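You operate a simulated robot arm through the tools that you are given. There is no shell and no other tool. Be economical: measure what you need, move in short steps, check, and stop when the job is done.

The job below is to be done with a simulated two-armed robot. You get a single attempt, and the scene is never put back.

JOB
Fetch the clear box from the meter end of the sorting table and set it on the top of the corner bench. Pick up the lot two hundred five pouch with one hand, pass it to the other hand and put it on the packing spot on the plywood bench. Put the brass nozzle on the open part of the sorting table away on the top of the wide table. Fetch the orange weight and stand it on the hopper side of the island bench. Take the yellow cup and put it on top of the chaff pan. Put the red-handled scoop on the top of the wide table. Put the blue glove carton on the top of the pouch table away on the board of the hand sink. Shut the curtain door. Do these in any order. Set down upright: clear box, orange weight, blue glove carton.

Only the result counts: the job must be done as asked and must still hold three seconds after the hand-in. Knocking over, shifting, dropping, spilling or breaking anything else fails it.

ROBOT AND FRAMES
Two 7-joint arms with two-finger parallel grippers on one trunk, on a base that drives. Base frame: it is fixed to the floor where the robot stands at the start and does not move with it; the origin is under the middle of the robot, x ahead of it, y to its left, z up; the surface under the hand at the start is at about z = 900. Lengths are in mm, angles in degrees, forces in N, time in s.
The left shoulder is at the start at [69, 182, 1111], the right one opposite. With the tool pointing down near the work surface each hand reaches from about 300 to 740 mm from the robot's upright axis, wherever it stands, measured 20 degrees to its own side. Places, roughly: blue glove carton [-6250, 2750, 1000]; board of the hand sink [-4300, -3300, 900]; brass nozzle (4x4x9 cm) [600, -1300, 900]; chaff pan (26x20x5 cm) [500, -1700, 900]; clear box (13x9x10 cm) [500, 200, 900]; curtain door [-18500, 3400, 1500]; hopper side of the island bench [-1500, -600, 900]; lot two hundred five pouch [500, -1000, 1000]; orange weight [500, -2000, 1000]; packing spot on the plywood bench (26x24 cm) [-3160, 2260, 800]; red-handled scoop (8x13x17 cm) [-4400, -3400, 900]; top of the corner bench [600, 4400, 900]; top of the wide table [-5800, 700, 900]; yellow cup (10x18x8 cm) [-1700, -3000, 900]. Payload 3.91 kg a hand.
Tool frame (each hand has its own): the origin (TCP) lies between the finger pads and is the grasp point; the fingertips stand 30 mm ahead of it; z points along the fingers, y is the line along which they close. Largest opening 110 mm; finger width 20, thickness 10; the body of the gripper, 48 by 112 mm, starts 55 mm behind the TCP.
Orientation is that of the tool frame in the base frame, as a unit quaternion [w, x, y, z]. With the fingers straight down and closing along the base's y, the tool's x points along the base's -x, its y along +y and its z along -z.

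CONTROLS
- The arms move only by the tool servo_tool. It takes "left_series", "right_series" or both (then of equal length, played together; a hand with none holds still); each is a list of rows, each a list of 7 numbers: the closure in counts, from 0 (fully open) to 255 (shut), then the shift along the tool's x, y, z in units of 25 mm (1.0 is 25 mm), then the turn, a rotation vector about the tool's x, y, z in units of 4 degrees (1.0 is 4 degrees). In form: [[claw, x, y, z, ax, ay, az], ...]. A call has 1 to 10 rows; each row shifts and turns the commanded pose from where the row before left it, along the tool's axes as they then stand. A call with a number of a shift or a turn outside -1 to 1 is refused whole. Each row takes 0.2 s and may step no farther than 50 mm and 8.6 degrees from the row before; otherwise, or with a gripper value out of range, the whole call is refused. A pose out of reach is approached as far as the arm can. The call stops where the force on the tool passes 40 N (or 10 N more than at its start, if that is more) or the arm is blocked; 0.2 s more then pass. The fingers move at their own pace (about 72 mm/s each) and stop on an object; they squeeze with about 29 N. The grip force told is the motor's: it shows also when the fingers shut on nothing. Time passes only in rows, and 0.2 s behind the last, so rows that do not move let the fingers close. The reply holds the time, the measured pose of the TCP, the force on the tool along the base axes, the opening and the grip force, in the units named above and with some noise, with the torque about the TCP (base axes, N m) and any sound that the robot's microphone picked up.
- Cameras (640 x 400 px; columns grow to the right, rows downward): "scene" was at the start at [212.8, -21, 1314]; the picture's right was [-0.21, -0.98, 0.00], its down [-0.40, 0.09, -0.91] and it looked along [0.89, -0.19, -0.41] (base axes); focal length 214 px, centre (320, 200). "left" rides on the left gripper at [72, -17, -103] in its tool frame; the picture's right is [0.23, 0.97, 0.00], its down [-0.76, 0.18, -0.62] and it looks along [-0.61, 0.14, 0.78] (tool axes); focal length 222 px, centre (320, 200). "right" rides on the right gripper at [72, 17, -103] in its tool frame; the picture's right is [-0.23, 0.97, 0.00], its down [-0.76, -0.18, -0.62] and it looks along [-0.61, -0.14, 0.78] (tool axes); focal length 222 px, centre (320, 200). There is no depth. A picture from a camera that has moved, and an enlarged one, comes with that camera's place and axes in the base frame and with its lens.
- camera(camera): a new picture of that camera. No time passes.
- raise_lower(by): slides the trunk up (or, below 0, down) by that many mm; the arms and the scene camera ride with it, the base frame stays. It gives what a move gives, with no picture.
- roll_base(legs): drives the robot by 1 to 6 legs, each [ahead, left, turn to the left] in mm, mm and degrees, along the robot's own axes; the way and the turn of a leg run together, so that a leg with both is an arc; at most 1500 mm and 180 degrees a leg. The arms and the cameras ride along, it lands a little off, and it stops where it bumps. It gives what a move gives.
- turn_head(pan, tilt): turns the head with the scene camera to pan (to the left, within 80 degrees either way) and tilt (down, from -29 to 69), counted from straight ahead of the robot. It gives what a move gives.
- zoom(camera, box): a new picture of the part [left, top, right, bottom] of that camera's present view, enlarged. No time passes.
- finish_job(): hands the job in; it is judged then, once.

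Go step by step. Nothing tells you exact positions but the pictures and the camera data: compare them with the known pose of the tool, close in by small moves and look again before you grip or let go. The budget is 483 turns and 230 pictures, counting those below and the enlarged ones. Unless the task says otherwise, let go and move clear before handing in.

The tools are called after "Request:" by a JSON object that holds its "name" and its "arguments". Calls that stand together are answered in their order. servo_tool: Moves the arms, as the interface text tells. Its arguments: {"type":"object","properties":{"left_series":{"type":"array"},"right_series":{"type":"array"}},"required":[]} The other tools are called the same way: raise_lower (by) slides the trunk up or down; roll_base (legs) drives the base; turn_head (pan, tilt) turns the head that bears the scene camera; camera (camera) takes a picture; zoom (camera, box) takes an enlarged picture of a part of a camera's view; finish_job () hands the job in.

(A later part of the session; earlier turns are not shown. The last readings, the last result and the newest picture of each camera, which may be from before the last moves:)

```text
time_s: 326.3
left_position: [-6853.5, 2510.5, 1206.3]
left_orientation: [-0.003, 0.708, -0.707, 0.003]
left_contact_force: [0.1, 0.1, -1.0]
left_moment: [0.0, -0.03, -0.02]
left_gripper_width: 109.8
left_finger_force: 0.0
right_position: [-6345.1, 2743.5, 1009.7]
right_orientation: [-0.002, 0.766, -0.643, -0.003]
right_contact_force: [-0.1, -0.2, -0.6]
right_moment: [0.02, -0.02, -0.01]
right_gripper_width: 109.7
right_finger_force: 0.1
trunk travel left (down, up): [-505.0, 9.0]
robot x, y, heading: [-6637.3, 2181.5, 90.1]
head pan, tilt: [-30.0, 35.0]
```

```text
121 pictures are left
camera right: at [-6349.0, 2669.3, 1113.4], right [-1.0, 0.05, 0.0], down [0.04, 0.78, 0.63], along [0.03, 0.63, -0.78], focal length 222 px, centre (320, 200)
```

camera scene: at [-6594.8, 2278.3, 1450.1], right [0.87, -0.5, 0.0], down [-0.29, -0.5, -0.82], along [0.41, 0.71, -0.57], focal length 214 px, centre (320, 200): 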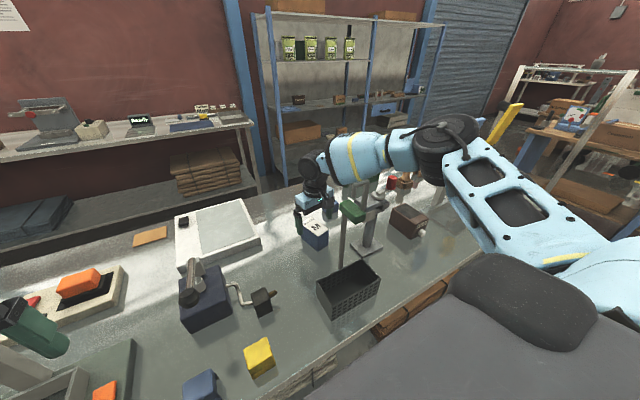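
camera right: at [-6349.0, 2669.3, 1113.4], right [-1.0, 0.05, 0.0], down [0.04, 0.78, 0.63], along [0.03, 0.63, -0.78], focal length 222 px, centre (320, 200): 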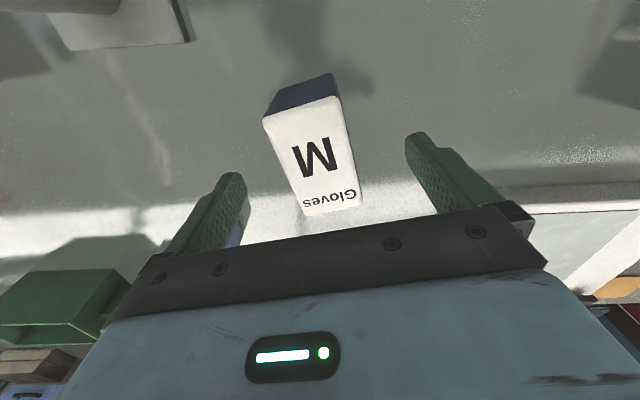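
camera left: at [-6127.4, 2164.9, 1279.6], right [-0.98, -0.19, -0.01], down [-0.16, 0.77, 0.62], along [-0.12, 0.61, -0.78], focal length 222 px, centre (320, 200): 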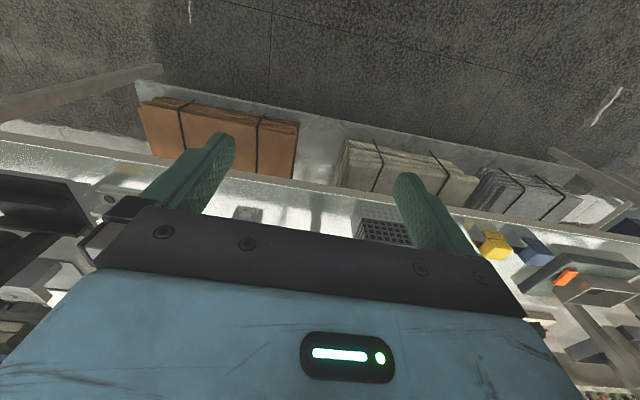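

Request:
{"name": "zoom", "arguments": {"camera": "scene", "box": [280, 110, 480, 280]}}

```text
2.35 times, centred on (380, 195) of scene
camera zoom: at [-6594.8, 2278.3, 1450.1], right [0.87, -0.5, 0.0], down [-0.29, -0.5, -0.82], along [0.41, 0.71, -0.57], focal length 505 px, centre (179, 212)
```

zoom: 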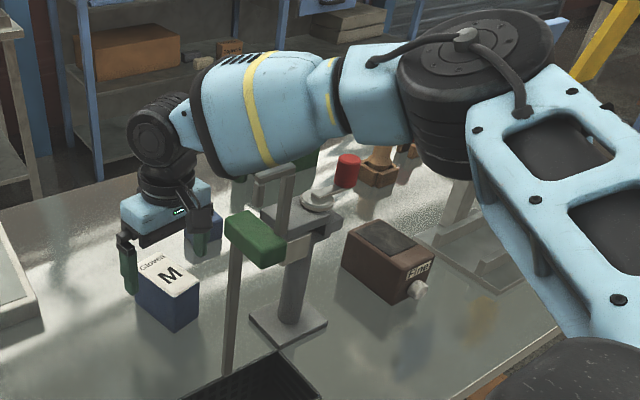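

The forearm will pass close over the post's red knob, so I'll only go down to about z 975 (25 mm overlap with the carton) and close.

Request:
{"name": "servo_tool", "arguments": {"right_series": [[0, 0, 0, 0.35, 0, 0, 0], [0, 0, 0, 0.35, 0, 0, 0], [0, 0, 0, 0.35, 0, 0, 0], [0, 0, 0, 0.35, 0, 0, 0]]}}

Request:
{"name": "zoom", "arguments": {"camera": "scene", "box": [280, 110, 480, 280]}}

```text
time_s: 327.3
left_position: [-6852.1, 2509.7, 1206.6]
left_orientation: [-0.003, 0.707, -0.707, 0.001]
left_contact_force: [-0.2, 0.6, 0.1]
left_moment: [-0.02, 0.0, 0.01]
left_gripper_width: 110.0
left_finger_force: 0.0
right_position: [-6339.0, 2732.9, 979.1]
right_orientation: [-0.003, 0.766, -0.643, -0.002]
right_contact_force: [-0.2, -0.6, 0.3]
right_moment: [0.01, -0.05, 0.02]
right_gripper_width: 110.2
right_finger_force: 0.1
right hand out of reach, approached as far as the arm can: row 1, 2, 3, 4
trunk travel left (down, up): [-505.0, 9.0]
robot x, y, heading: [-6637.3, 2180.1, 90.1]
head pan, tilt: [-30.0, 35.0]
```

```text
2.35 times, centred on (380, 195) of scene
camera zoom: at [-6594.6, 2278.3, 1450.1], right [0.87, -0.5, 0.0], down [-0.29, -0.5, -0.82], along [0.41, 0.71, -0.57], focal length 505 px, centre (179, 212)
```

zoom: 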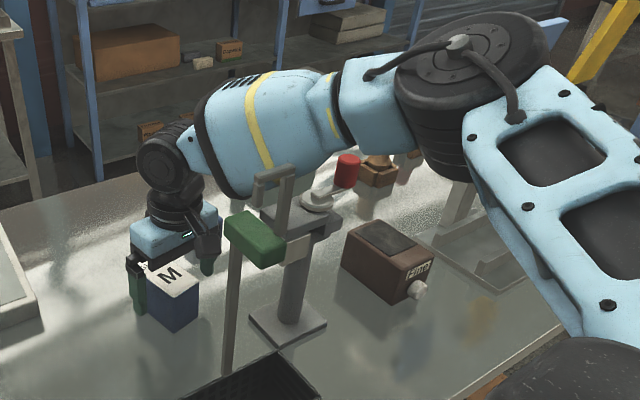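

The hand is around the carton at z 979 (slightly toward its front). I close here.

Request:
{"name": "servo_tool", "arguments": {"right_series": [[255, 0, 0, 0, 0, 0, 0], [255, 0, 0, 0, 0, 0, 0], [255, 0, 0, 0, 0, 0, 0], [255, 0, 0, 0, 0, 0, 0], [255, 0, 0, 0, 0, 0, 0]]}}

Request:
{"name": "camera", "arguments": {"camera": "right"}}

```text
time_s: 328.5
left_position: [-6853.8, 2510.3, 1207.4]
left_orientation: [-0.002, 0.707, -0.707, 0.003]
left_contact_force: [0.3, -0.9, 0.3]
left_moment: [0.0, 0.01, 0.03]
left_gripper_width: 110.1
left_finger_force: 0.1
right_position: [-6339.3, 2732.2, 980.2]
right_orientation: [-0.001, 0.766, -0.643, -0.002]
right_contact_force: [-0.5, -0.6, 1.4]
right_moment: [-0.02, 0.01, -0.02]
right_gripper_width: 51.9
right_finger_force: 28.9
trunk travel left (down, up): [-505.0, 9.0]
robot x, y, heading: [-6637.3, 2178.1, 90.0]
head pan, tilt: [-30.0, 35.0]
```

```text
118 pictures are left
camera right: at [-6343.4, 2657.7, 1083.5], right [-1.0, 0.05, 0.0], down [0.04, 0.78, 0.63], along [0.03, 0.63, -0.78], focal length 222 px, centre (320, 200)
```

right: 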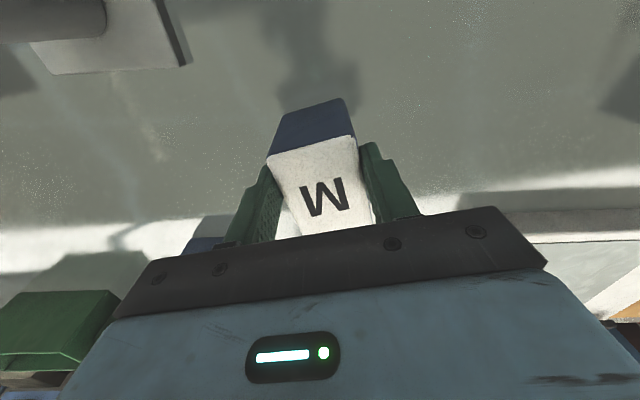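

Gripped at 52 mm. I lift straight up slowly.

Request:
{"name": "servo_tool", "arguments": {"right_series": [[255, 0, 0, -0.4, 0, 0, 0], [255, 0, 0, -0.6, 0, 0, 0], [255, 0, 0, -0.8, 0, 0, 0], [255, 0, 0, -0.8, 0, 0, 0], [255, 0, 0, -0.8, 0, 0, 0], [255, 0, 0, -0.8, 0, 0, 0], [255, 0, 0, -0.8, 0, 0, 0], [255, 0, 0, -0.8, 0, 0, 0]]}}

Request:
{"name": "camera", "arguments": {"camera": "scene"}}

```text
time_s: 330.3
left_position: [-6853.9, 2510.0, 1206.6]
left_orientation: [-0.002, 0.708, -0.707, 0.001]
left_contact_force: [-0.2, -0.4, 1.3]
left_moment: [0.02, -0.01, 0.0]
left_gripper_width: 110.0
left_finger_force: 0.0
right_position: [-6338.3, 2732.4, 1123.0]
right_orientation: [-0.001, 0.766, -0.643, -0.002]
right_contact_force: [-0.4, 0.2, -1.4]
right_moment: [-0.01, -0.01, 0.0]
right_gripper_width: 51.8
right_finger_force: 29.4
trunk travel left (down, up): [-505.0, 9.0]
robot x, y, heading: [-6638.8, 2183.1, 89.9]
head pan, tilt: [-30.0, 35.0]
```

```text
117 pictures are left
camera scene: at [-6594.9, 2277.9, 1450.2], right [0.87, -0.5, 0.0], down [-0.29, -0.5, -0.82], along [0.41, 0.71, -0.57], focal length 214 px, centre (320, 200)
```

scene: 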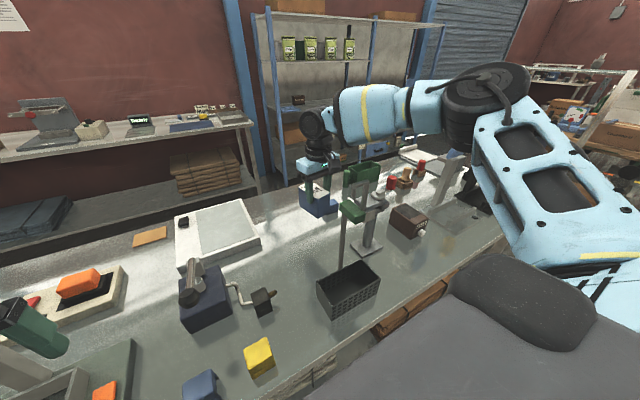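

Request:
{"name": "servo_tool", "arguments": {"right_series": [[255, 0, 0, -0.9, 0, 0, 0], [255, 0, 0, -0.9, 0, 0, 0], [255, 0, 0, -0.9, 0, 0, 0], [255, 0.05, -0.2, -0.9, 0, 0, 0], [255, 0.05, -0.3, -0.9, 0, 0, 0], [255, 0.05, -0.4, -0.9, 0, 0, 0]]}}

Request:
{"name": "camera", "arguments": {"camera": "scene"}}

```text
time_s: 331.7
left_position: [-6853.0, 2510.8, 1206.0]
left_orientation: [0.002, -0.707, 0.707, -0.002]
left_contact_force: [-1.1, 1.0, 0.2]
left_moment: [0.02, -0.02, -0.04]
left_gripper_width: 109.8
left_finger_force: 0.1
right_position: [-6316.7, 2730.0, 1260.1]
right_orientation: [-0.001, 0.767, -0.642, -0.001]
right_contact_force: [-0.5, 1.2, -0.6]
right_moment: [-0.02, -0.01, -0.01]
right_gripper_width: 51.9
right_finger_force: 29.2
trunk travel left (down, up): [-505.0, 9.0]
robot x, y, heading: [-6637.4, 2182.4, 90.2]
head pan, tilt: [-30.0, 35.0]
```

```text
116 pictures are left
camera scene: at [-6594.6, 2278.2, 1450.2], right [0.87, -0.5, 0.0], down [-0.29, -0.5, -0.82], along [0.41, 0.71, -0.57], focal length 214 px, centre (320, 200)
```

scene: 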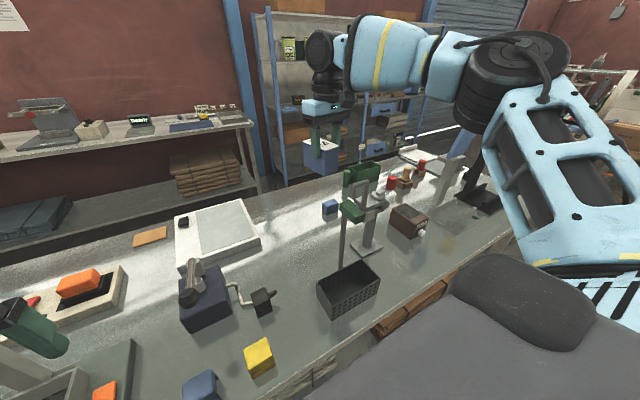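

Carton bottom is ~1180. I raise a bit more and carry it right, over the post.

Request:
{"name": "servo_tool", "arguments": {"right_series": [[255, 0, 0, -0.6, 0, 0, 0], [255, 0, 0, -0.6, 0, 0, 0], [255, 0.3, -0.9, 0, 0, 0, 0], [255, 0.3, -0.9, 0, 0, 0, 0], [255, 0.3, -0.9, 0, 0, 0, 0], [255, 0.3, -0.9, 0, 0, 0, 0], [255, 0.3, -0.9, 0, 0, 0, 0], [255, 0.3, -0.9, 0, 0, 0, 0], [255, 0.3, -0.9, 0, 0, 0, 0], [255, 0.3, -0.9, 0, 0, 0, 0]]}}

Request:
{"name": "camera", "arguments": {"camera": "scene"}}

```text
time_s: 333.9
left_position: [-6853.5, 2509.1, 1206.9]
left_orientation: [-0.002, 0.708, -0.707, 0.002]
left_contact_force: [0.1, 0.4, -0.4]
left_moment: [0.0, 0.0, -0.02]
left_gripper_width: 109.9
left_finger_force: 0.1
right_position: [-6127.7, 2703.8, 1290.7]
right_orientation: [0.0, 0.767, -0.642, -0.002]
right_contact_force: [0.2, -0.3, -0.7]
right_moment: [0.0, 0.03, 0.0]
right_gripper_width: 51.5
right_finger_force: 28.9
trunk travel left (down, up): [-505.0, 9.0]
robot x, y, heading: [-6637.6, 2182.0, 89.9]
head pan, tilt: [-30.0, 35.0]
```

```text
115 pictures are left
camera scene: at [-6594.2, 2278.3, 1450.1], right [0.87, -0.5, 0.0], down [-0.29, -0.5, -0.82], along [0.41, 0.71, -0.57], focal length 214 px, centre (320, 200)
```

scene: 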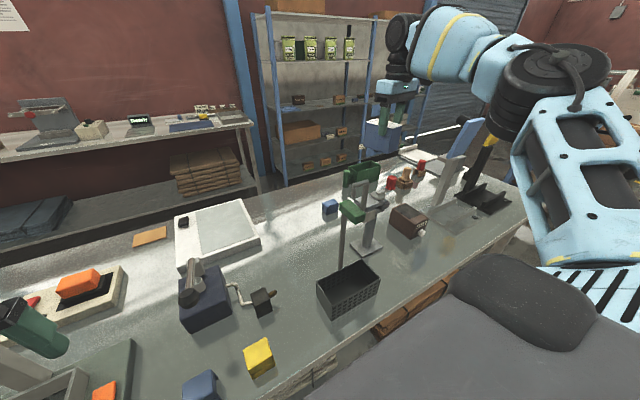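

Clear of the post. I back off 380 mm from the table and draw the right hand in.

Request:
{"name": "roll_base", "arguments": {"legs": [[-380, 0, 0]]}}

Request:
{"name": "servo_tool", "arguments": {"right_series": [[255, 0.4, 0.8, 0.3, 0, 0, 0], [255, 0.4, 0.8, 0.3, 0, 0, 0], [255, 0.4, 0.8, 0.3, 0, 0, 0], [255, 0.4, 0.8, 0.3, 0, 0, 0], [255, 0.4, 0.8, 0.3, 0, 0, 0], [255, 0.4, 0.8, 0.3, 0, 0, 0], [255, 0.4, 0.8, 0.3, 0, 0, 0], [255, 0.4, 0.5, 0.3, 0, 0, 0]]}}

Request:
{"name": "turn_head", "arguments": {"pan": -60, "tilt": 20}}

Request:
{"name": "camera", "arguments": {"camera": "scene"}}

```text
time_s: 336.3
left_position: [-6853.1, 2124.8, 1204.9]
left_orientation: [-0.002, 0.71, -0.704, 0.002]
left_contact_force: [0.1, 0.6, 0.8]
left_moment: [-0.04, 0.0, 0.0]
left_gripper_width: 110.5
left_finger_force: 0.0
right_position: [-6131.3, 2325.6, 1290.5]
right_orientation: [-0.001, 0.769, -0.639, -0.001]
right_contact_force: [-0.4, -0.6, -2.1]
right_moment: [-0.04, -0.02, 0.02]
right_gripper_width: 51.2
right_finger_force: 29.3
trunk travel left (down, up): [-505.0, 9.0]
robot x, y, heading: [-6632.2, 1798.5, 90.7]
head pan, tilt: [-30.0, 35.0]
```

```text
time_s: 338.1
left_position: [-6853.2, 2124.4, 1206.4]
left_orientation: [-0.003, 0.71, -0.704, 0.001]
left_contact_force: [-0.8, -0.3, 0.7]
left_moment: [0.01, 0.02, -0.02]
left_gripper_width: 109.9
left_finger_force: 0.0
right_position: [-6266.1, 2216.4, 1229.5]
right_orientation: [-0.002, 0.769, -0.639, -0.001]
right_contact_force: [-0.7, -0.5, -0.4]
right_moment: [-0.06, -0.01, 0.0]
right_gripper_width: 51.4
right_finger_force: 28.6
trunk travel left (down, up): [-505.0, 9.0]
robot x, y, heading: [-6635.6, 1794.3, 90.5]
head pan, tilt: [-30.0, 35.0]
```

```text
time_s: 339.1
left_position: [-6853.9, 2124.8, 1206.6]
left_orientation: [-0.002, 0.71, -0.704, 0.003]
left_contact_force: [0.1, -0.1, 0.6]
left_moment: [0.01, -0.02, -0.01]
left_gripper_width: 110.1
left_finger_force: 0.0
right_position: [-6265.4, 2218.1, 1229.7]
right_orientation: [-0.002, 0.769, -0.639, -0.001]
right_contact_force: [-0.2, -0.1, -0.4]
right_moment: [-0.01, -0.01, -0.01]
right_gripper_width: 51.6
right_finger_force: 29.2
trunk travel left (down, up): [-505.0, 9.0]
robot x, y, heading: [-6633.2, 1801.0, 90.8]
head pan, tilt: [-60.0, 20.0]
```

```text
114 pictures are left
camera scene: at [-6556.4, 1866.0, 1473.9], right [0.51, -0.86, 0.0], down [-0.29, -0.17, -0.94], along [0.81, 0.48, -0.34], focal length 214 px, centre (320, 200)
```

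scene: 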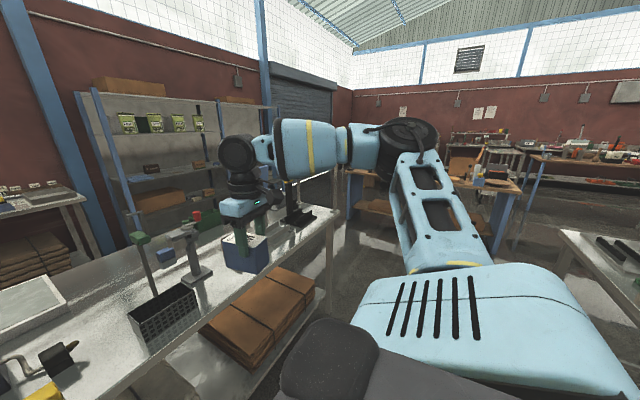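

Now I'll carry the carton to the hand sink: east along this lane, then south along x≈−4290.

Request:
{"name": "roll_base", "arguments": {"legs": [[0, 0, -90.5], [1400, 0, 0], [940, 0, 0], [0, 0, -90], [1500, 0, 0], [900, 0, 0]]}}

Request:
{"name": "turn_head", "arguments": {"pan": 0, "tilt": 15}}

Request:
{"name": "camera", "arguments": {"camera": "scene"}}

```text
time_s: 369.4
left_position: [-4065.5, -827.8, 1206.3]
left_orientation: [-0.003, 0.705, 0.709, -0.002]
left_contact_force: [0.0, 0.0, -0.7]
left_moment: [-0.03, 0.01, 0.03]
left_gripper_width: 109.9
left_finger_force: 0.1
right_position: [-4653.8, -922.0, 1229.7]
right_orientation: [0.002, 0.64, 0.768, -0.002]
right_contact_force: [-0.4, 1.1, -1.4]
right_moment: [0.02, 0.01, 0.0]
right_gripper_width: 51.3
right_finger_force: 28.7
trunk travel left (down, up): [-505.0, 9.0]
robot x, y, heading: [-4284.1, -498.2, -89.2]
head pan, tilt: [-60.0, 20.0]
```

```text
time_s: 370.7
left_position: [-4064.3, -830.0, 1206.8]
left_orientation: [-0.002, 0.705, 0.71, -0.003]
left_contact_force: [0.0, 0.8, -0.6]
left_moment: [0.0, 0.0, 0.01]
left_gripper_width: 110.0
left_finger_force: 0.2
right_position: [-4653.3, -921.7, 1229.7]
right_orientation: [0.002, 0.64, 0.768, -0.001]
right_contact_force: [-0.3, 0.0, -1.6]
right_moment: [0.04, 0.01, 0.04]
right_gripper_width: 51.2
right_finger_force: 29.1
trunk travel left (down, up): [-505.0, 9.0]
robot x, y, heading: [-4282.6, -504.8, -89.6]
head pan, tilt: [0.0, 15.0]
```

```text
113 pictures are left
camera scene: at [-4284.8, -619.4, 1482.1], right [-1.0, -0.01, 0.0], down [0.0, 0.26, -0.97], along [0.01, -0.97, -0.26], focal length 214 px, centre (320, 200)
```

scene: 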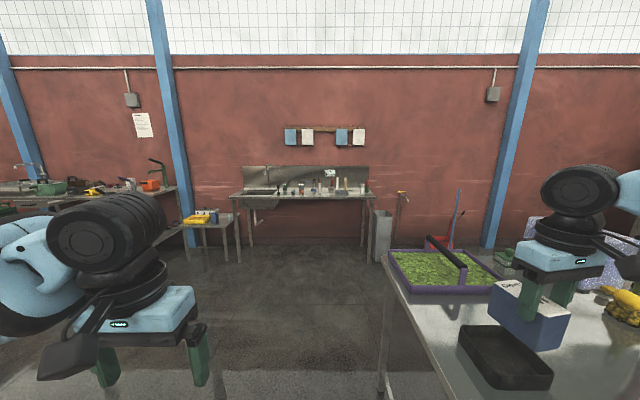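

The sink counter is ahead (front edge y≈−2900), with a table close on my right. I shift left 150 mm and drive on to y≈−2350.

Request:
{"name": "roll_base", "arguments": {"legs": [[0, 150, -0.5], [1000, 0, 0], [850, 0, 0]]}}

Request:
{"name": "turn_head", "arguments": {"pan": -5, "tilt": 28}}

Request:
{"name": "camera", "arguments": {"camera": "scene"}}

```text
time_s: 381.8
left_position: [-3923.9, -2730.5, 1206.2]
left_orientation: [-0.002, 0.706, 0.708, -0.003]
left_contact_force: [0.1, -0.1, -0.1]
left_moment: [0.0, 0.01, 0.0]
left_gripper_width: 110.0
left_finger_force: 0.0
right_position: [-4512.3, -2819.4, 1228.7]
right_orientation: [0.001, 0.641, 0.768, -0.001]
right_contact_force: [-0.5, 0.6, -0.7]
right_moment: [-0.03, -0.01, -0.01]
right_gripper_width: 51.3
right_finger_force: 28.9
trunk travel left (down, up): [-505.0, 9.0]
robot x, y, heading: [-4137.7, -2402.7, -89.4]
head pan, tilt: [0.0, 15.0]
```

```text
time_s: 382.6
left_position: [-3924.4, -2730.0, 1206.9]
left_orientation: [-0.003, 0.706, 0.708, -0.002]
left_contact_force: [0.0, 0.5, 0.1]
left_moment: [0.0, 0.0, 0.02]
left_gripper_width: 110.0
left_finger_force: 0.0
right_position: [-4513.4, -2820.0, 1229.4]
right_orientation: [0.002, 0.641, 0.767, -0.001]
right_contact_force: [0.0, 0.0, 0.0]
right_moment: [0.03, -0.01, -0.01]
right_gripper_width: 51.2
right_finger_force: 29.1
trunk travel left (down, up): [-505.0, 9.0]
robot x, y, heading: [-4143.8, -2399.5, -89.6]
head pan, tilt: [-5.0, 28.0]
```

```text
112 pictures are left
camera scene: at [-4150.7, -2517.3, 1461.1], right [-1.0, 0.08, 0.0], down [0.04, 0.47, -0.88], along [-0.07, -0.88, -0.47], focal length 214 px, centre (320, 200)
```

scene: 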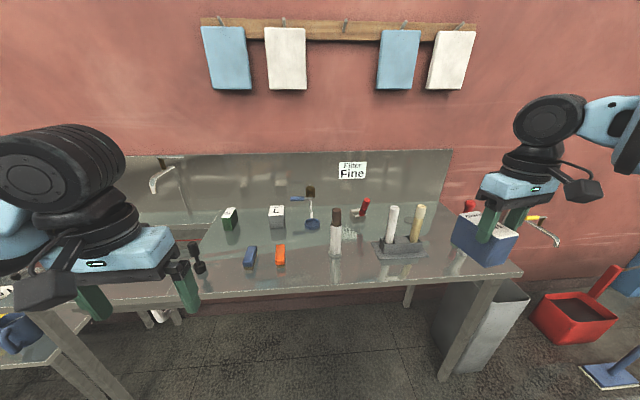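

Request:
{"name": "zoom", "arguments": {"camera": "scene", "box": [190, 160, 530, 300]}}

```text
1.88 times, centred on (360, 230) of scene
camera zoom: at [-4150.7, -2517.3, 1461.1], right [-1.0, 0.08, 0.0], down [0.04, 0.47, -0.88], along [-0.07, -0.88, -0.47], focal length 404 px, centre (245, 144)
```

zoom: 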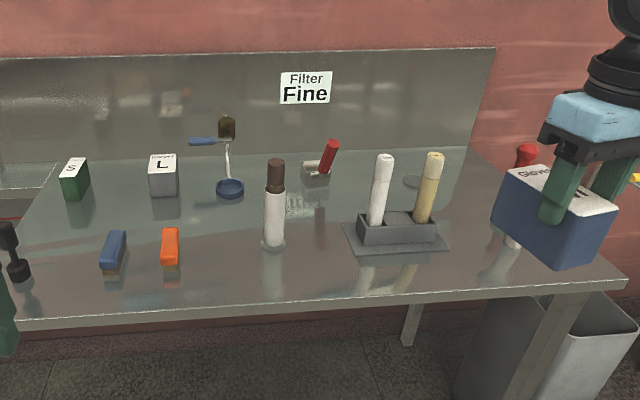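

Request:
{"name": "zoom", "arguments": {"camera": "scene", "box": [330, 180, 410, 240]}}

Request:
{"name": "camera", "arguments": {"camera": "right"}}

```text
6.67 times, centred on (370, 210) of scene
camera zoom: at [-4150.7, -2517.3, 1461.1], right [-1.0, 0.08, 0.0], down [0.04, 0.47, -0.88], along [-0.07, -0.88, -0.47], focal length 1430 px, centre (-13, 133)
```

zoom: 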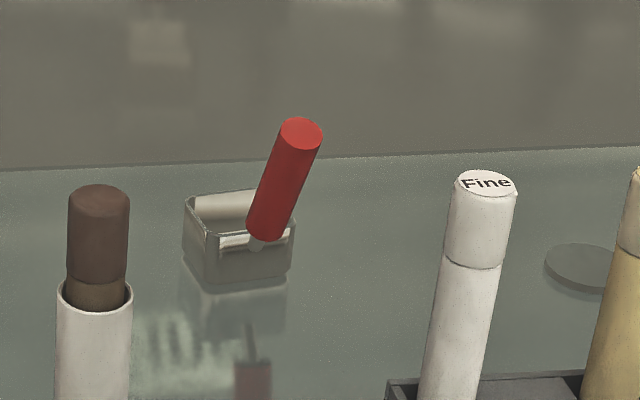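

```text
109 pictures are left
camera right: at [-4509.6, -2745.5, 1333.4], right [1.0, -0.05, 0.0], down [-0.04, -0.78, 0.63], along [-0.03, -0.62, -0.78], focal length 222 px, centre (320, 200)
```

right: 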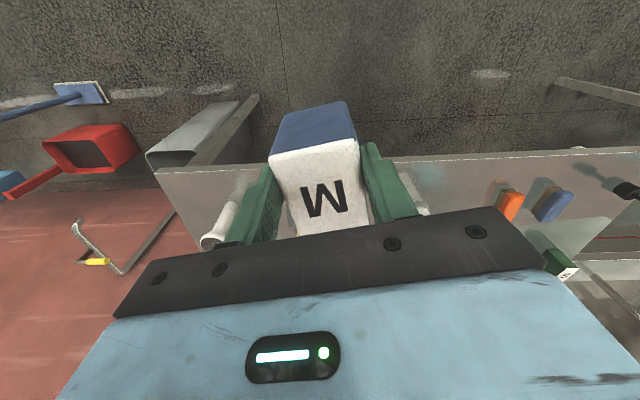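

The red-handled scoop is a small steel box with an upright red handle near [−4392,−3300]. I'll set the carton on the free front part of the board at about [−4340,−3060]; shifting the base so the right hand hangs over it.

Request:
{"name": "roll_base", "arguments": {"legs": [[240, 170, 0]]}}

Request:
{"name": "camera", "arguments": {"camera": "right"}}

Request:
{"name": "turn_head", "arguments": {"pan": -20, "tilt": 40}}

Request:
{"name": "camera", "arguments": {"camera": "scene"}}

```text
time_s: 384.8
left_position: [-3749.4, -2964.4, 1206.5]
left_orientation: [-0.002, 0.704, 0.71, -0.004]
left_contact_force: [-0.2, -1.0, 0.6]
left_moment: [0.03, 0.02, -0.01]
left_gripper_width: 110.0
left_finger_force: 0.1
right_position: [-4337.8, -3055.8, 1230.3]
right_orientation: [0.001, 0.64, 0.768, -0.001]
right_contact_force: [-0.5, 0.1, -0.5]
right_moment: [0.04, -0.03, 0.0]
right_gripper_width: 51.3
right_finger_force: 28.8
trunk travel left (down, up): [-505.0, 9.0]
robot x, y, heading: [-3965.5, -2635.6, -89.4]
head pan, tilt: [-5.0, 28.0]
```

```text
108 pictures are left
camera right: at [-4334.1, -2980.9, 1333.6], right [1.0, -0.05, 0.0], down [-0.04, -0.78, 0.63], along [-0.03, -0.63, -0.78], focal length 222 px, centre (320, 200)
```

right: 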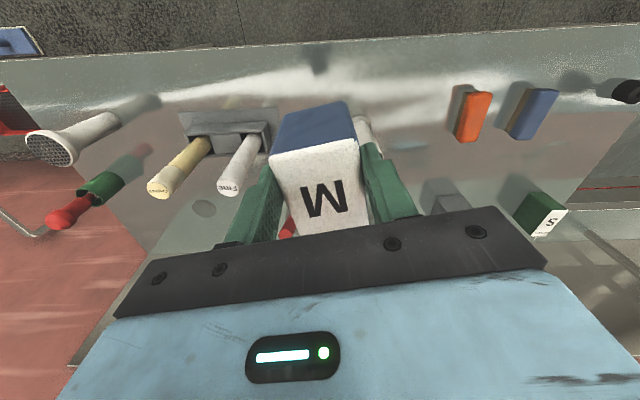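

```text
time_s: 385.5
left_position: [-3748.5, -2964.3, 1205.4]
left_orientation: [-0.003, 0.705, 0.709, -0.003]
left_contact_force: [-0.8, 0.2, 0.2]
left_moment: [0.02, 0.03, 0.0]
left_gripper_width: 109.8
left_finger_force: 0.1
right_position: [-4336.3, -3056.2, 1229.7]
right_orientation: [0.002, 0.64, 0.768, -0.001]
right_contact_force: [-0.1, 0.4, -0.6]
right_moment: [0.02, -0.01, 0.03]
right_gripper_width: 51.1
right_finger_force: 28.9
trunk travel left (down, up): [-505.0, 9.0]
robot x, y, heading: [-3968.8, -2635.0, -89.8]
head pan, tilt: [-20.0, 40.0]
```

```text
107 pictures are left
camera scene: at [-3996.7, -2741.2, 1442.6], right [-0.94, 0.33, 0.0], down [0.21, 0.61, -0.77], along [-0.26, -0.72, -0.64], focal length 214 px, centre (320, 200)
```

scene: 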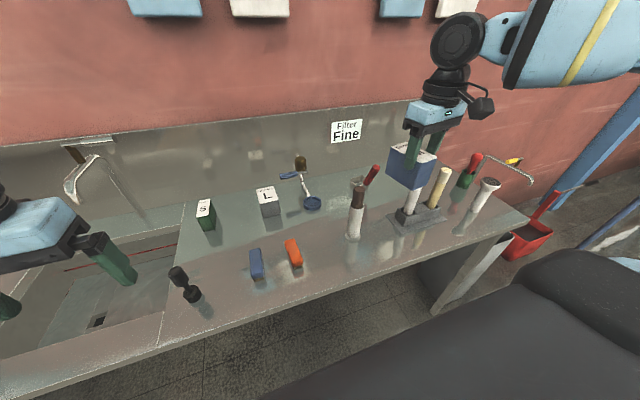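

Under the carton the board is free. I shift 22 mm inward and lower most of the way.

Request:
{"name": "servo_tool", "arguments": {"right_series": [[255, -0.44, -0.08, 0.5, 0, 0, 0], [255, -0.44, -0.08, 0.9, 0, 0, 0], [255, 0, 0, 0.9, 0, 0, 0], [255, 0, 0, 0.9, 0, 0, 0], [255, 0, 0, 0.9, 0, 0, 0], [255, 0, 0, 0.9, 0, 0, 0], [255, 0, 0, 0.9, 0, 0, 0], [255, 0, 0, 0.9, 0, 0, 0], [255, 0, 0, 0.9, 0, 0, 0], [255, 0, 0, 0.9, 0, 0, 0]]}}

Request:
{"name": "camera", "arguments": {"camera": "scene"}}

Request:
{"name": "camera", "arguments": {"camera": "right"}}

```text
time_s: 387.7
left_position: [-3748.3, -2964.6, 1206.5]
left_orientation: [-0.003, 0.705, 0.709, -0.003]
left_contact_force: [0.2, -0.3, 0.1]
left_moment: [-0.02, -0.01, -0.01]
left_gripper_width: 109.9
left_finger_force: 0.0
right_position: [-4338.0, -3079.9, 1014.8]
right_orientation: [0.0, 0.64, 0.768, 0.0]
right_contact_force: [0.4, 0.2, -0.7]
right_moment: [0.0, 0.01, 0.02]
right_gripper_width: 51.2
right_finger_force: 29.2
trunk travel left (down, up): [-505.0, 9.0]
robot x, y, heading: [-3966.3, -2636.5, -89.8]
head pan, tilt: [-20.0, 40.0]
```

```text
106 pictures are left
camera scene: at [-3997.0, -2741.7, 1442.5], right [-0.94, 0.33, 0.0], down [0.22, 0.61, -0.77], along [-0.26, -0.72, -0.64], focal length 214 px, centre (320, 200)
```

scene: 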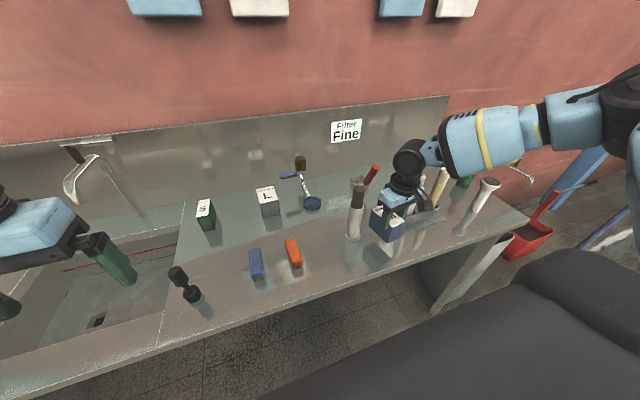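

```text
105 pictures are left
camera right: at [-4335.7, -3005.3, 1117.7], right [1.0, -0.05, 0.0], down [-0.04, -0.78, 0.62], along [-0.03, -0.62, -0.78], focal length 222 px, centre (320, 200)
```

right: 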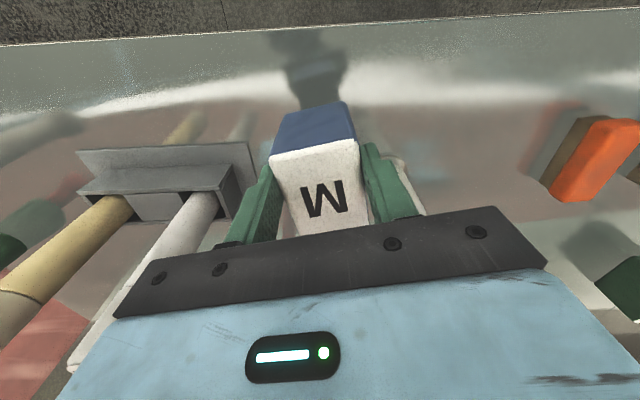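

Request:
{"name": "servo_tool", "arguments": {"right_series": [[255, 0, 0, 0.4, 0, 0, 0], [255, 0, 0, 0.4, 0, 0, 0], [255, 0, 0, 0.3, 0, 0, 0], [255, 0, 0, 0.2, 0, 0, 0], [255, 0, 0, 0.1, 0, 0, 0]]}}

```text
time_s: 388.9
left_position: [-3748.6, -2964.7, 1206.4]
left_orientation: [-0.002, 0.705, 0.709, -0.003]
left_contact_force: [-0.1, -0.2, 0.6]
left_moment: [0.0, 0.01, -0.01]
left_gripper_width: 110.1
left_finger_force: 0.1
right_position: [-4337.1, -3078.2, 978.2]
right_orientation: [0.001, 0.64, 0.768, -0.001]
right_contact_force: [-0.7, 0.0, -0.4]
right_moment: [0.03, 0.0, 0.0]
right_gripper_width: 51.2
right_finger_force: 28.9
trunk travel left (down, up): [-505.0, 9.0]
robot x, y, heading: [-3968.6, -2632.6, -90.0]
head pan, tilt: [-20.0, 40.0]
```

Request:
{"name": "servo_tool", "arguments": {"right_series": [[255, 0, 0, 0.12, 0, 0, 0], [255, 0, 0, 0.12, 0, 0, 0], [255, 0, 0, 0, 0, 0, 0]]}}

Request:
{"name": "zoom", "arguments": {"camera": "scene", "box": [340, 150, 460, 270]}}

```text
time_s: 389.7
left_position: [-3748.9, -2964.7, 1206.6]
left_orientation: [-0.002, 0.704, 0.71, -0.002]
left_contact_force: [0.0, -1.0, 0.1]
left_moment: [0.02, -0.02, 0.03]
left_gripper_width: 109.8
left_finger_force: 0.1
right_position: [-4337.5, -3076.8, 974.6]
right_orientation: [0.002, 0.64, 0.768, -0.001]
right_contact_force: [0.1, -0.5, -0.8]
right_moment: [0.03, -0.01, -0.01]
right_gripper_width: 51.3
right_finger_force: 28.8
trunk travel left (down, up): [-505.0, 9.0]
robot x, y, heading: [-3965.1, -2635.7, -89.7]
head pan, tilt: [-20.0, 40.0]
```

```text
3.33 times, centred on (400, 210) of scene
camera zoom: at [-3996.8, -2741.1, 1442.6], right [-0.94, 0.33, 0.0], down [0.22, 0.61, -0.77], along [-0.26, -0.72, -0.64], focal length 715 px, centre (53, 167)
```

zoom: 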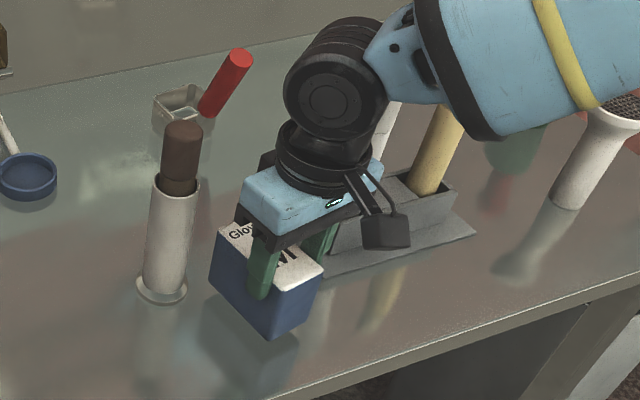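

Request:
{"name": "servo_tool", "arguments": {"right_series": [[255, 0, 0, 0.15, 0, 0, 0], [255, 0, 0, 0.15, 0, 0, 0], [255, 0, 0, 0.15, 0, 0, 0], [255, 0, 0, 0, 0, 0, 0]]}}

```text
time_s: 390.7
left_position: [-3748.4, -2964.9, 1206.6]
left_orientation: [-0.002, 0.705, 0.709, -0.002]
left_contact_force: [-0.8, -0.5, -0.4]
left_moment: [0.02, 0.01, -0.01]
left_gripper_width: 109.9
left_finger_force: 0.0
right_position: [-4335.9, -3078.9, 962.1]
right_orientation: [0.001, 0.641, 0.768, -0.001]
right_contact_force: [-0.2, -0.8, -1.7]
right_moment: [0.01, -0.01, 0.02]
right_gripper_width: 51.3
right_finger_force: 29.0
trunk travel left (down, up): [-505.0, 9.0]
robot x, y, heading: [-3970.4, -2631.7, -89.6]
head pan, tilt: [-20.0, 40.0]
```

Request:
{"name": "servo_tool", "arguments": {"right_series": [[255, 0, 0, 0.15, 0, 0, 0], [255, 0, 0, 0.15, 0, 0, 0], [255, 0, 0, 0.1, 0, 0, 0], [255, 0, 0, 0, 0, 0, 0]]}}

Request:
{"name": "zoom", "arguments": {"camera": "scene", "box": [340, 150, 460, 270]}}

```text
time_s: 391.5
left_position: [-3747.9, -2961.3, 1207.2]
left_orientation: [-0.001, 0.705, 0.709, -0.004]
left_contact_force: [-0.9, -0.5, 0.2]
left_moment: [0.01, 0.0, 0.03]
left_gripper_width: 109.9
left_finger_force: 0.1
right_position: [-4334.4, -3079.5, 959.5]
right_orientation: [0.005, 0.641, 0.768, -0.004]
right_contact_force: [-3.6, 9.3, 28.1]
right_moment: [0.48, 0.12, 0.01]
right_gripper_width: 51.3
right_finger_force: 28.5
trunk travel left (down, up): [-505.0, 9.0]
robot x, y, heading: [-3968.3, -2638.8, -89.8]
head pan, tilt: [-20.0, 40.0]
stopped in row 4 (right hand): the force on the tool passed its limit at 42 N (the readings are from after the stop); the commanded pose is now the measured one
```

```text
3.33 times, centred on (400, 210) of scene
camera zoom: at [-3995.9, -2737.5, 1443.0], right [-0.94, 0.34, 0.0], down [0.22, 0.6, -0.77], along [-0.26, -0.72, -0.64], focal length 715 px, centre (53, 167)
```

zoom: 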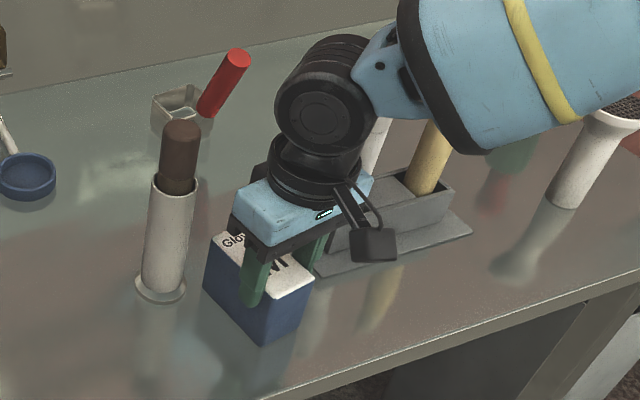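

The carton rests on the board (board top ≈880). I relieve the load and release.

Request:
{"name": "servo_tool", "arguments": {"right_series": [[255, 0, 0, -0.06, 0, 0, 0], [220, 0, 0, 0, 0, 0, 0], [150, 0, 0, 0, 0, 0, 0], [60, 0, 0, 0, 0, 0, 0], [30, 0, 0, 0, 0, 0, 0], [30, 0, 0, -0.4, 0, 0, 0], [30, 0, 0, -0.9, 0, 0, 0], [30, 0, 0, -0.9, 0, 0, 0], [30, 0, 0, -0.9, 0, 0, 0], [30, 0, 0, -0.9, 0, 0, 0]]}}

Request:
{"name": "servo_tool", "arguments": {"right_series": [[0, 0, 0, -0.9, 0, 0, 0], [0, 0, 0, -0.9, 0, 0, 0], [0, 0, 0, -0.9, 0, 0, 0], [0, 0, 0, -0.9, 0, 0, 0], [0, 0, 0, -0.9, 0, 0, 0], [0, 0, 0, -0.9, 0, 0, 0]]}}

Request:
{"name": "camera", "arguments": {"camera": "right"}}

Request:
{"name": "camera", "arguments": {"camera": "scene"}}

```text
time_s: 393.7
left_position: [-3748.4, -2964.3, 1205.7]
left_orientation: [-0.002, 0.704, 0.71, -0.003]
left_contact_force: [-0.4, -0.7, 0.2]
left_moment: [0.01, 0.02, 0.0]
left_gripper_width: 110.0
left_finger_force: 0.0
right_position: [-4335.8, -3080.7, 1057.8]
right_orientation: [0.003, 0.641, 0.768, -0.004]
right_contact_force: [-0.2, 0.8, -0.7]
right_moment: [-0.06, 0.05, 0.01]
right_gripper_width: 97.0
right_finger_force: 0.0
trunk travel left (down, up): [-505.0, 9.0]
robot x, y, heading: [-3968.2, -2635.4, -89.6]
head pan, tilt: [-20.0, 40.0]
```

```text
time_s: 395.1
left_position: [-3747.8, -2962.4, 1206.7]
left_orientation: [-0.002, 0.705, 0.71, -0.003]
left_contact_force: [1.2, -0.8, -0.9]
left_moment: [0.02, 0.01, -0.03]
left_gripper_width: 110.1
left_finger_force: 0.1
right_position: [-4333.4, -3079.2, 1193.4]
right_orientation: [0.003, 0.641, 0.767, -0.004]
right_contact_force: [0.6, -0.2, 0.3]
right_moment: [-0.03, 0.01, -0.01]
right_gripper_width: 110.3
right_finger_force: 0.2
trunk travel left (down, up): [-505.0, 9.0]
robot x, y, heading: [-3967.6, -2636.6, -89.5]
head pan, tilt: [-20.0, 40.0]
```

```text
102 pictures are left
camera right: at [-4330.7, -3003.8, 1297.8], right [1.0, -0.05, 0.0], down [-0.04, -0.78, 0.63], along [-0.03, -0.63, -0.78], focal length 222 px, centre (320, 200)
```

right: 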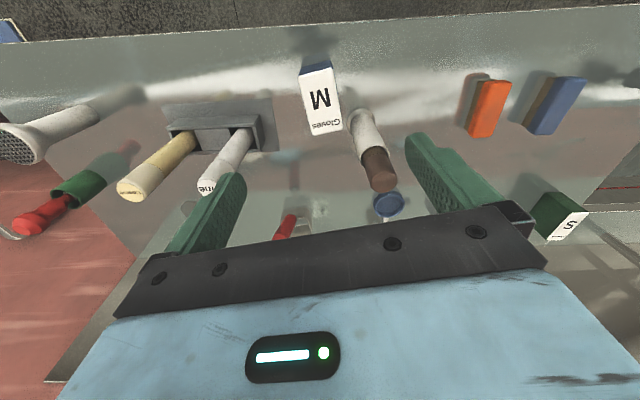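

```text
101 pictures are left
camera scene: at [-3996.5, -2740.5, 1442.7], right [-0.94, 0.34, 0.0], down [0.22, 0.61, -0.77], along [-0.26, -0.72, -0.64], focal length 214 px, centre (320, 200)
```

scene: 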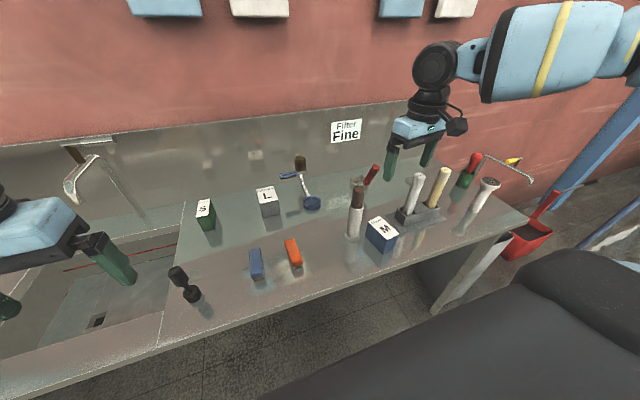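

The carton stands upright on the board. Next the scoop: its red handle runs from about [−4412,−3345,935] to [−4417,−3309,1035]. I shift the base right and ahead for reach, and square/tilt the right hand to match the handle.

Request:
{"name": "roll_base", "arguments": {"legs": [[85, -225, 0]]}}

Request:
{"name": "servo_tool", "arguments": {"right_series": [[0, -0.5, 0.8, 0, 0, 0, 0.5], [0, -0.5, 0.8, 0, 0, 0, 0.5], [0, -0.5, 0.8, 0, 0, 0, 0.5], [0, -0.5, 0.8, 0, 0, 0, 0.5], [0, -0.5, 0.8, 0, 0, 0, 0.5]]}}

Request:
{"name": "servo_tool", "arguments": {"right_series": [[0, 0, 0, 0, 0, -1, 0], [0, 0, 0, 0, 0, -1, 0], [0, 0, 0, 0, 0, -1, 0], [0, 0, 0, 0, 0, -1, 0], [0, 0, 0, 0, 0, -1, 0]]}}

Request:
{"name": "camera", "arguments": {"camera": "right"}}

```text
time_s: 397.7
left_position: [-3972.6, -3052.1, 1206.8]
left_orientation: [-0.003, 0.706, 0.708, -0.002]
left_contact_force: [0.0, -0.1, 0.2]
left_moment: [-0.01, 0.02, -0.01]
left_gripper_width: 109.9
left_finger_force: 0.0
right_position: [-4559.6, -3164.5, 1194.0]
right_orientation: [0.003, 0.642, 0.767, -0.003]
right_contact_force: [0.0, 0.0, 0.2]
right_moment: [0.03, 0.02, -0.03]
right_gripper_width: 110.3
right_finger_force: 0.0
trunk travel left (down, up): [-505.0, 9.0]
robot x, y, heading: [-4194.3, -2720.3, -89.8]
head pan, tilt: [-20.0, 40.0]
```

```text
time_s: 398.9
left_position: [-3973.2, -3052.9, 1204.9]
left_orientation: [-0.002, 0.706, 0.708, -0.003]
left_contact_force: [0.5, -0.9, -0.4]
left_moment: [0.05, 0.0, 0.0]
left_gripper_width: 110.2
left_finger_force: 0.0
right_position: [-4451.0, -3218.2, 1194.7]
right_orientation: [0.002, 0.706, 0.708, -0.003]
right_contact_force: [0.5, 0.8, 0.3]
right_moment: [0.03, -0.03, 0.0]
right_gripper_width: 109.9
right_finger_force: 0.1
trunk travel left (down, up): [-505.0, 9.0]
robot x, y, heading: [-4188.8, -2723.5, -89.8]
head pan, tilt: [-20.0, 40.0]
```

```text
time_s: 400.1
left_position: [-3974.0, -3050.9, 1206.4]
left_orientation: [-0.002, 0.706, 0.709, -0.002]
left_contact_force: [-0.1, 0.0, -0.5]
left_moment: [0.01, 0.03, -0.01]
left_gripper_width: 109.9
left_finger_force: 0.0
right_position: [-4454.7, -3217.0, 1195.1]
right_orientation: [0.127, 0.694, 0.697, -0.126]
right_contact_force: [0.7, 0.1, -0.2]
right_moment: [-0.02, -0.01, -0.02]
right_gripper_width: 109.9
right_finger_force: 0.0
trunk travel left (down, up): [-505.0, 9.0]
robot x, y, heading: [-4194.2, -2722.8, -89.9]
head pan, tilt: [-20.0, 40.0]
```

```text
100 pictures are left
camera right: at [-4437.8, -3112.8, 1266.9], right [0.97, -0.21, 0.08], down [-0.18, -0.49, 0.85], along [-0.14, -0.84, -0.52], focal length 222 px, centre (320, 200)
```

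right: 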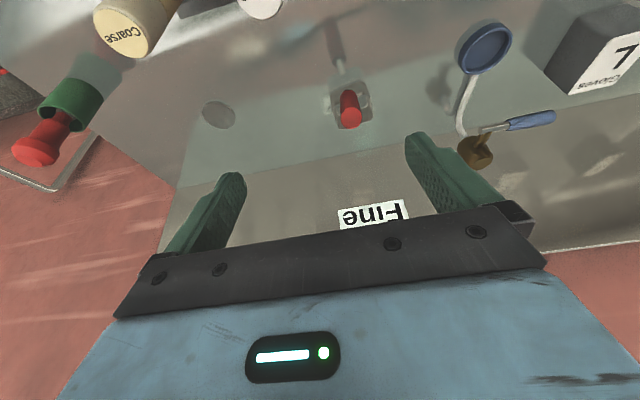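

Request:
{"name": "servo_tool", "arguments": {"right_series": [[0, -0.24, 0.3, 0.91, 0, 0, 0], [0, -0.24, 0.3, 0.91, 0, 0, 0], [0, -0.24, 0.3, 0.91, 0, 0, 0], [0, -0.24, 0.3, 0.91, 0, 0, 0], [0, -0.24, 0.3, 0.91, 0, 0, 0]]}}

Request:
{"name": "camera", "arguments": {"camera": "right"}}

Request:
{"name": "camera", "arguments": {"camera": "scene"}}

```text
time_s: 401.3
left_position: [-3973.6, -3053.3, 1205.6]
left_orientation: [-0.003, 0.706, 0.708, -0.003]
left_contact_force: [0.1, -0.5, 0.3]
left_moment: [0.0, -0.01, 0.01]
left_gripper_width: 110.0
left_finger_force: 0.1
right_position: [-4414.3, -3285.7, 1097.5]
right_orientation: [0.126, 0.695, 0.697, -0.126]
right_contact_force: [0.3, 0.1, -0.3]
right_moment: [0.01, 0.0, -0.01]
right_gripper_width: 109.9
right_finger_force: 0.1
trunk travel left (down, up): [-505.0, 9.0]
robot x, y, heading: [-4189.2, -2725.2, -89.8]
head pan, tilt: [-20.0, 40.0]
```

```text
99 pictures are left
camera right: at [-4398.7, -3182.0, 1169.0], right [0.97, -0.21, 0.08], down [-0.18, -0.5, 0.85], along [-0.14, -0.84, -0.52], focal length 222 px, centre (320, 200)
```

right: 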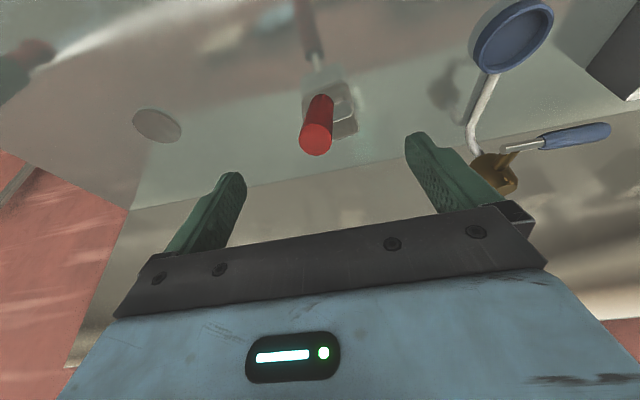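

```text
98 pictures are left
camera scene: at [-4221.6, -2829.0, 1442.4], right [-0.94, 0.34, 0.0], down [0.22, 0.61, -0.77], along [-0.26, -0.72, -0.64], focal length 214 px, centre (320, 200)
```

scene: 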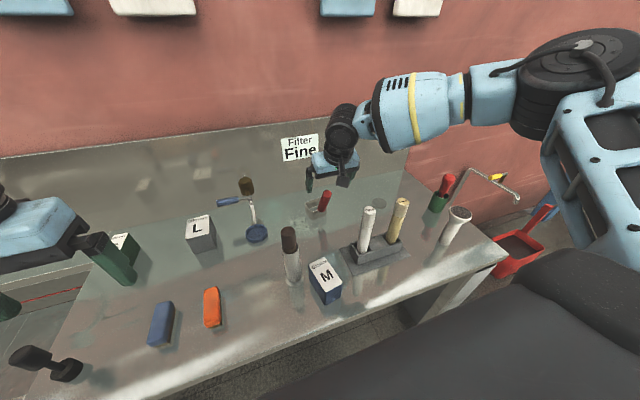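

Aligned with the handle. I advance along the tool's axis and close.

Request:
{"name": "servo_tool", "arguments": {"right_series": [[0, 0, -0.1, 0.9, 0, 0, 0], [0, 0, 0, 0.9, 0, 0, 0], [0, 0, 0, 0.9, 0, 0, 0], [0, 0, 0, 0.9, 0, 0, 0], [255, 0, 0, 0, 0, 0, 0], [255, 0, 0, 0, 0, 0, 0], [255, 0, 0, 0, 0, 0, 0], [255, 0, 0, 0, 0, 0, 0], [255, 0, 0, 0, 0, 0, 0]]}}

Request:
{"name": "camera", "arguments": {"camera": "right"}}

```text
time_s: 403.3
left_position: [-3973.8, -3052.1, 1207.0]
left_orientation: [-0.001, 0.706, 0.708, -0.003]
left_contact_force: [0.8, -0.5, 0.0]
left_moment: [0.01, 0.02, 0.01]
left_gripper_width: 109.9
left_finger_force: 0.0
right_position: [-4421.9, -3311.9, 1016.8]
right_orientation: [0.128, 0.694, 0.697, -0.126]
right_contact_force: [1.9, -1.1, 5.4]
right_moment: [-0.56, -0.39, 0.08]
right_gripper_width: 27.5
right_finger_force: 29.3
right hand out of reach, approached as far as the arm can: row 4
trunk travel left (down, up): [-505.0, 9.0]
robot x, y, heading: [-4189.1, -2724.4, -89.7]
head pan, tilt: [-20.0, 40.0]
```

```text
97 pictures are left
camera right: at [-4406.0, -3207.6, 1087.4], right [0.97, -0.21, 0.08], down [-0.18, -0.49, 0.85], along [-0.14, -0.84, -0.52], focal length 222 px, centre (320, 200)
```

right: 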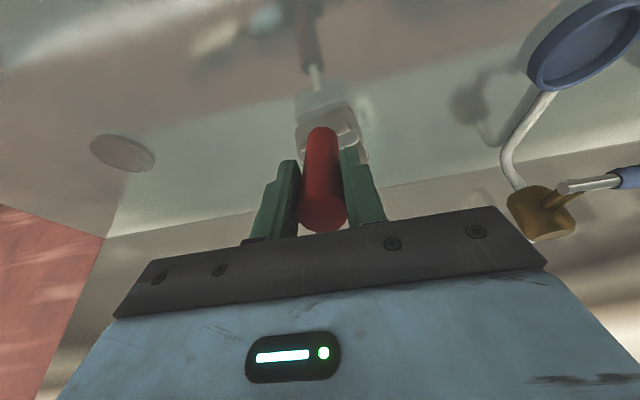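

Handle gripped. I lift straight up.

Request:
{"name": "servo_tool", "arguments": {"right_series": [[255, -0.14, 0, -0.37, 0, 0, 0], [255, -0.2, 0, -0.55, 0, 0, 0], [255, -0.28, 0, -0.75, 0, 0, 0], [255, -0.28, 0, -0.75, 0, 0, 0], [255, -0.28, 0, -0.75, 0, 0, 0], [255, -0.28, 0, -0.75, 0, 0, 0], [255, -0.28, 0, -0.75, 0, 0, 0], [255, -0.28, 0, -0.75, 0, 0, 0], [255, -0.28, 0, -0.75, 0, 0, 0], [255, -0.28, 0, -0.75, 0, 0, 0]]}}

Request:
{"name": "camera", "arguments": {"camera": "right"}}

Request:
{"name": "camera", "arguments": {"camera": "scene"}}

```text
time_s: 405.5
left_position: [-3974.5, -3051.8, 1206.7]
left_orientation: [-0.002, 0.706, 0.708, -0.002]
left_contact_force: [-1.0, 0.2, 0.8]
left_moment: [0.01, 0.04, -0.02]
left_gripper_width: 110.2
left_finger_force: 0.1
right_position: [-4423.0, -3309.7, 1202.6]
right_orientation: [0.126, 0.695, 0.697, -0.126]
right_contact_force: [-0.3, -0.2, -0.9]
right_moment: [0.08, 0.02, 0.0]
right_gripper_width: 27.8
right_finger_force: 29.0
trunk travel left (down, up): [-505.0, 9.0]
robot x, y, heading: [-4190.2, -2725.9, -89.6]
head pan, tilt: [-20.0, 40.0]
```

```text
96 pictures are left
camera right: at [-4407.6, -3205.7, 1274.3], right [0.97, -0.21, 0.08], down [-0.18, -0.5, 0.85], along [-0.14, -0.84, -0.52], focal length 222 px, centre (320, 200)
```

right: 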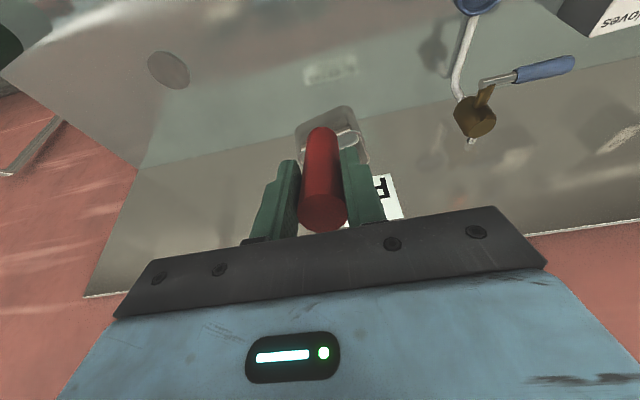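

```text
95 pictures are left
camera scene: at [-4221.5, -2827.7, 1442.7], right [-0.94, 0.34, 0.0], down [0.22, 0.6, -0.77], along [-0.26, -0.72, -0.64], focal length 214 px, centre (320, 200)
```

scene: 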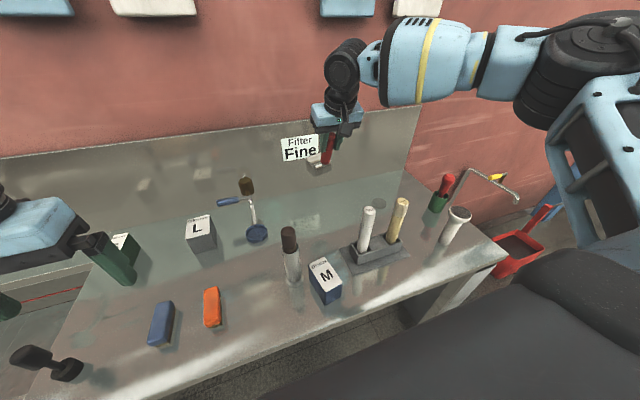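

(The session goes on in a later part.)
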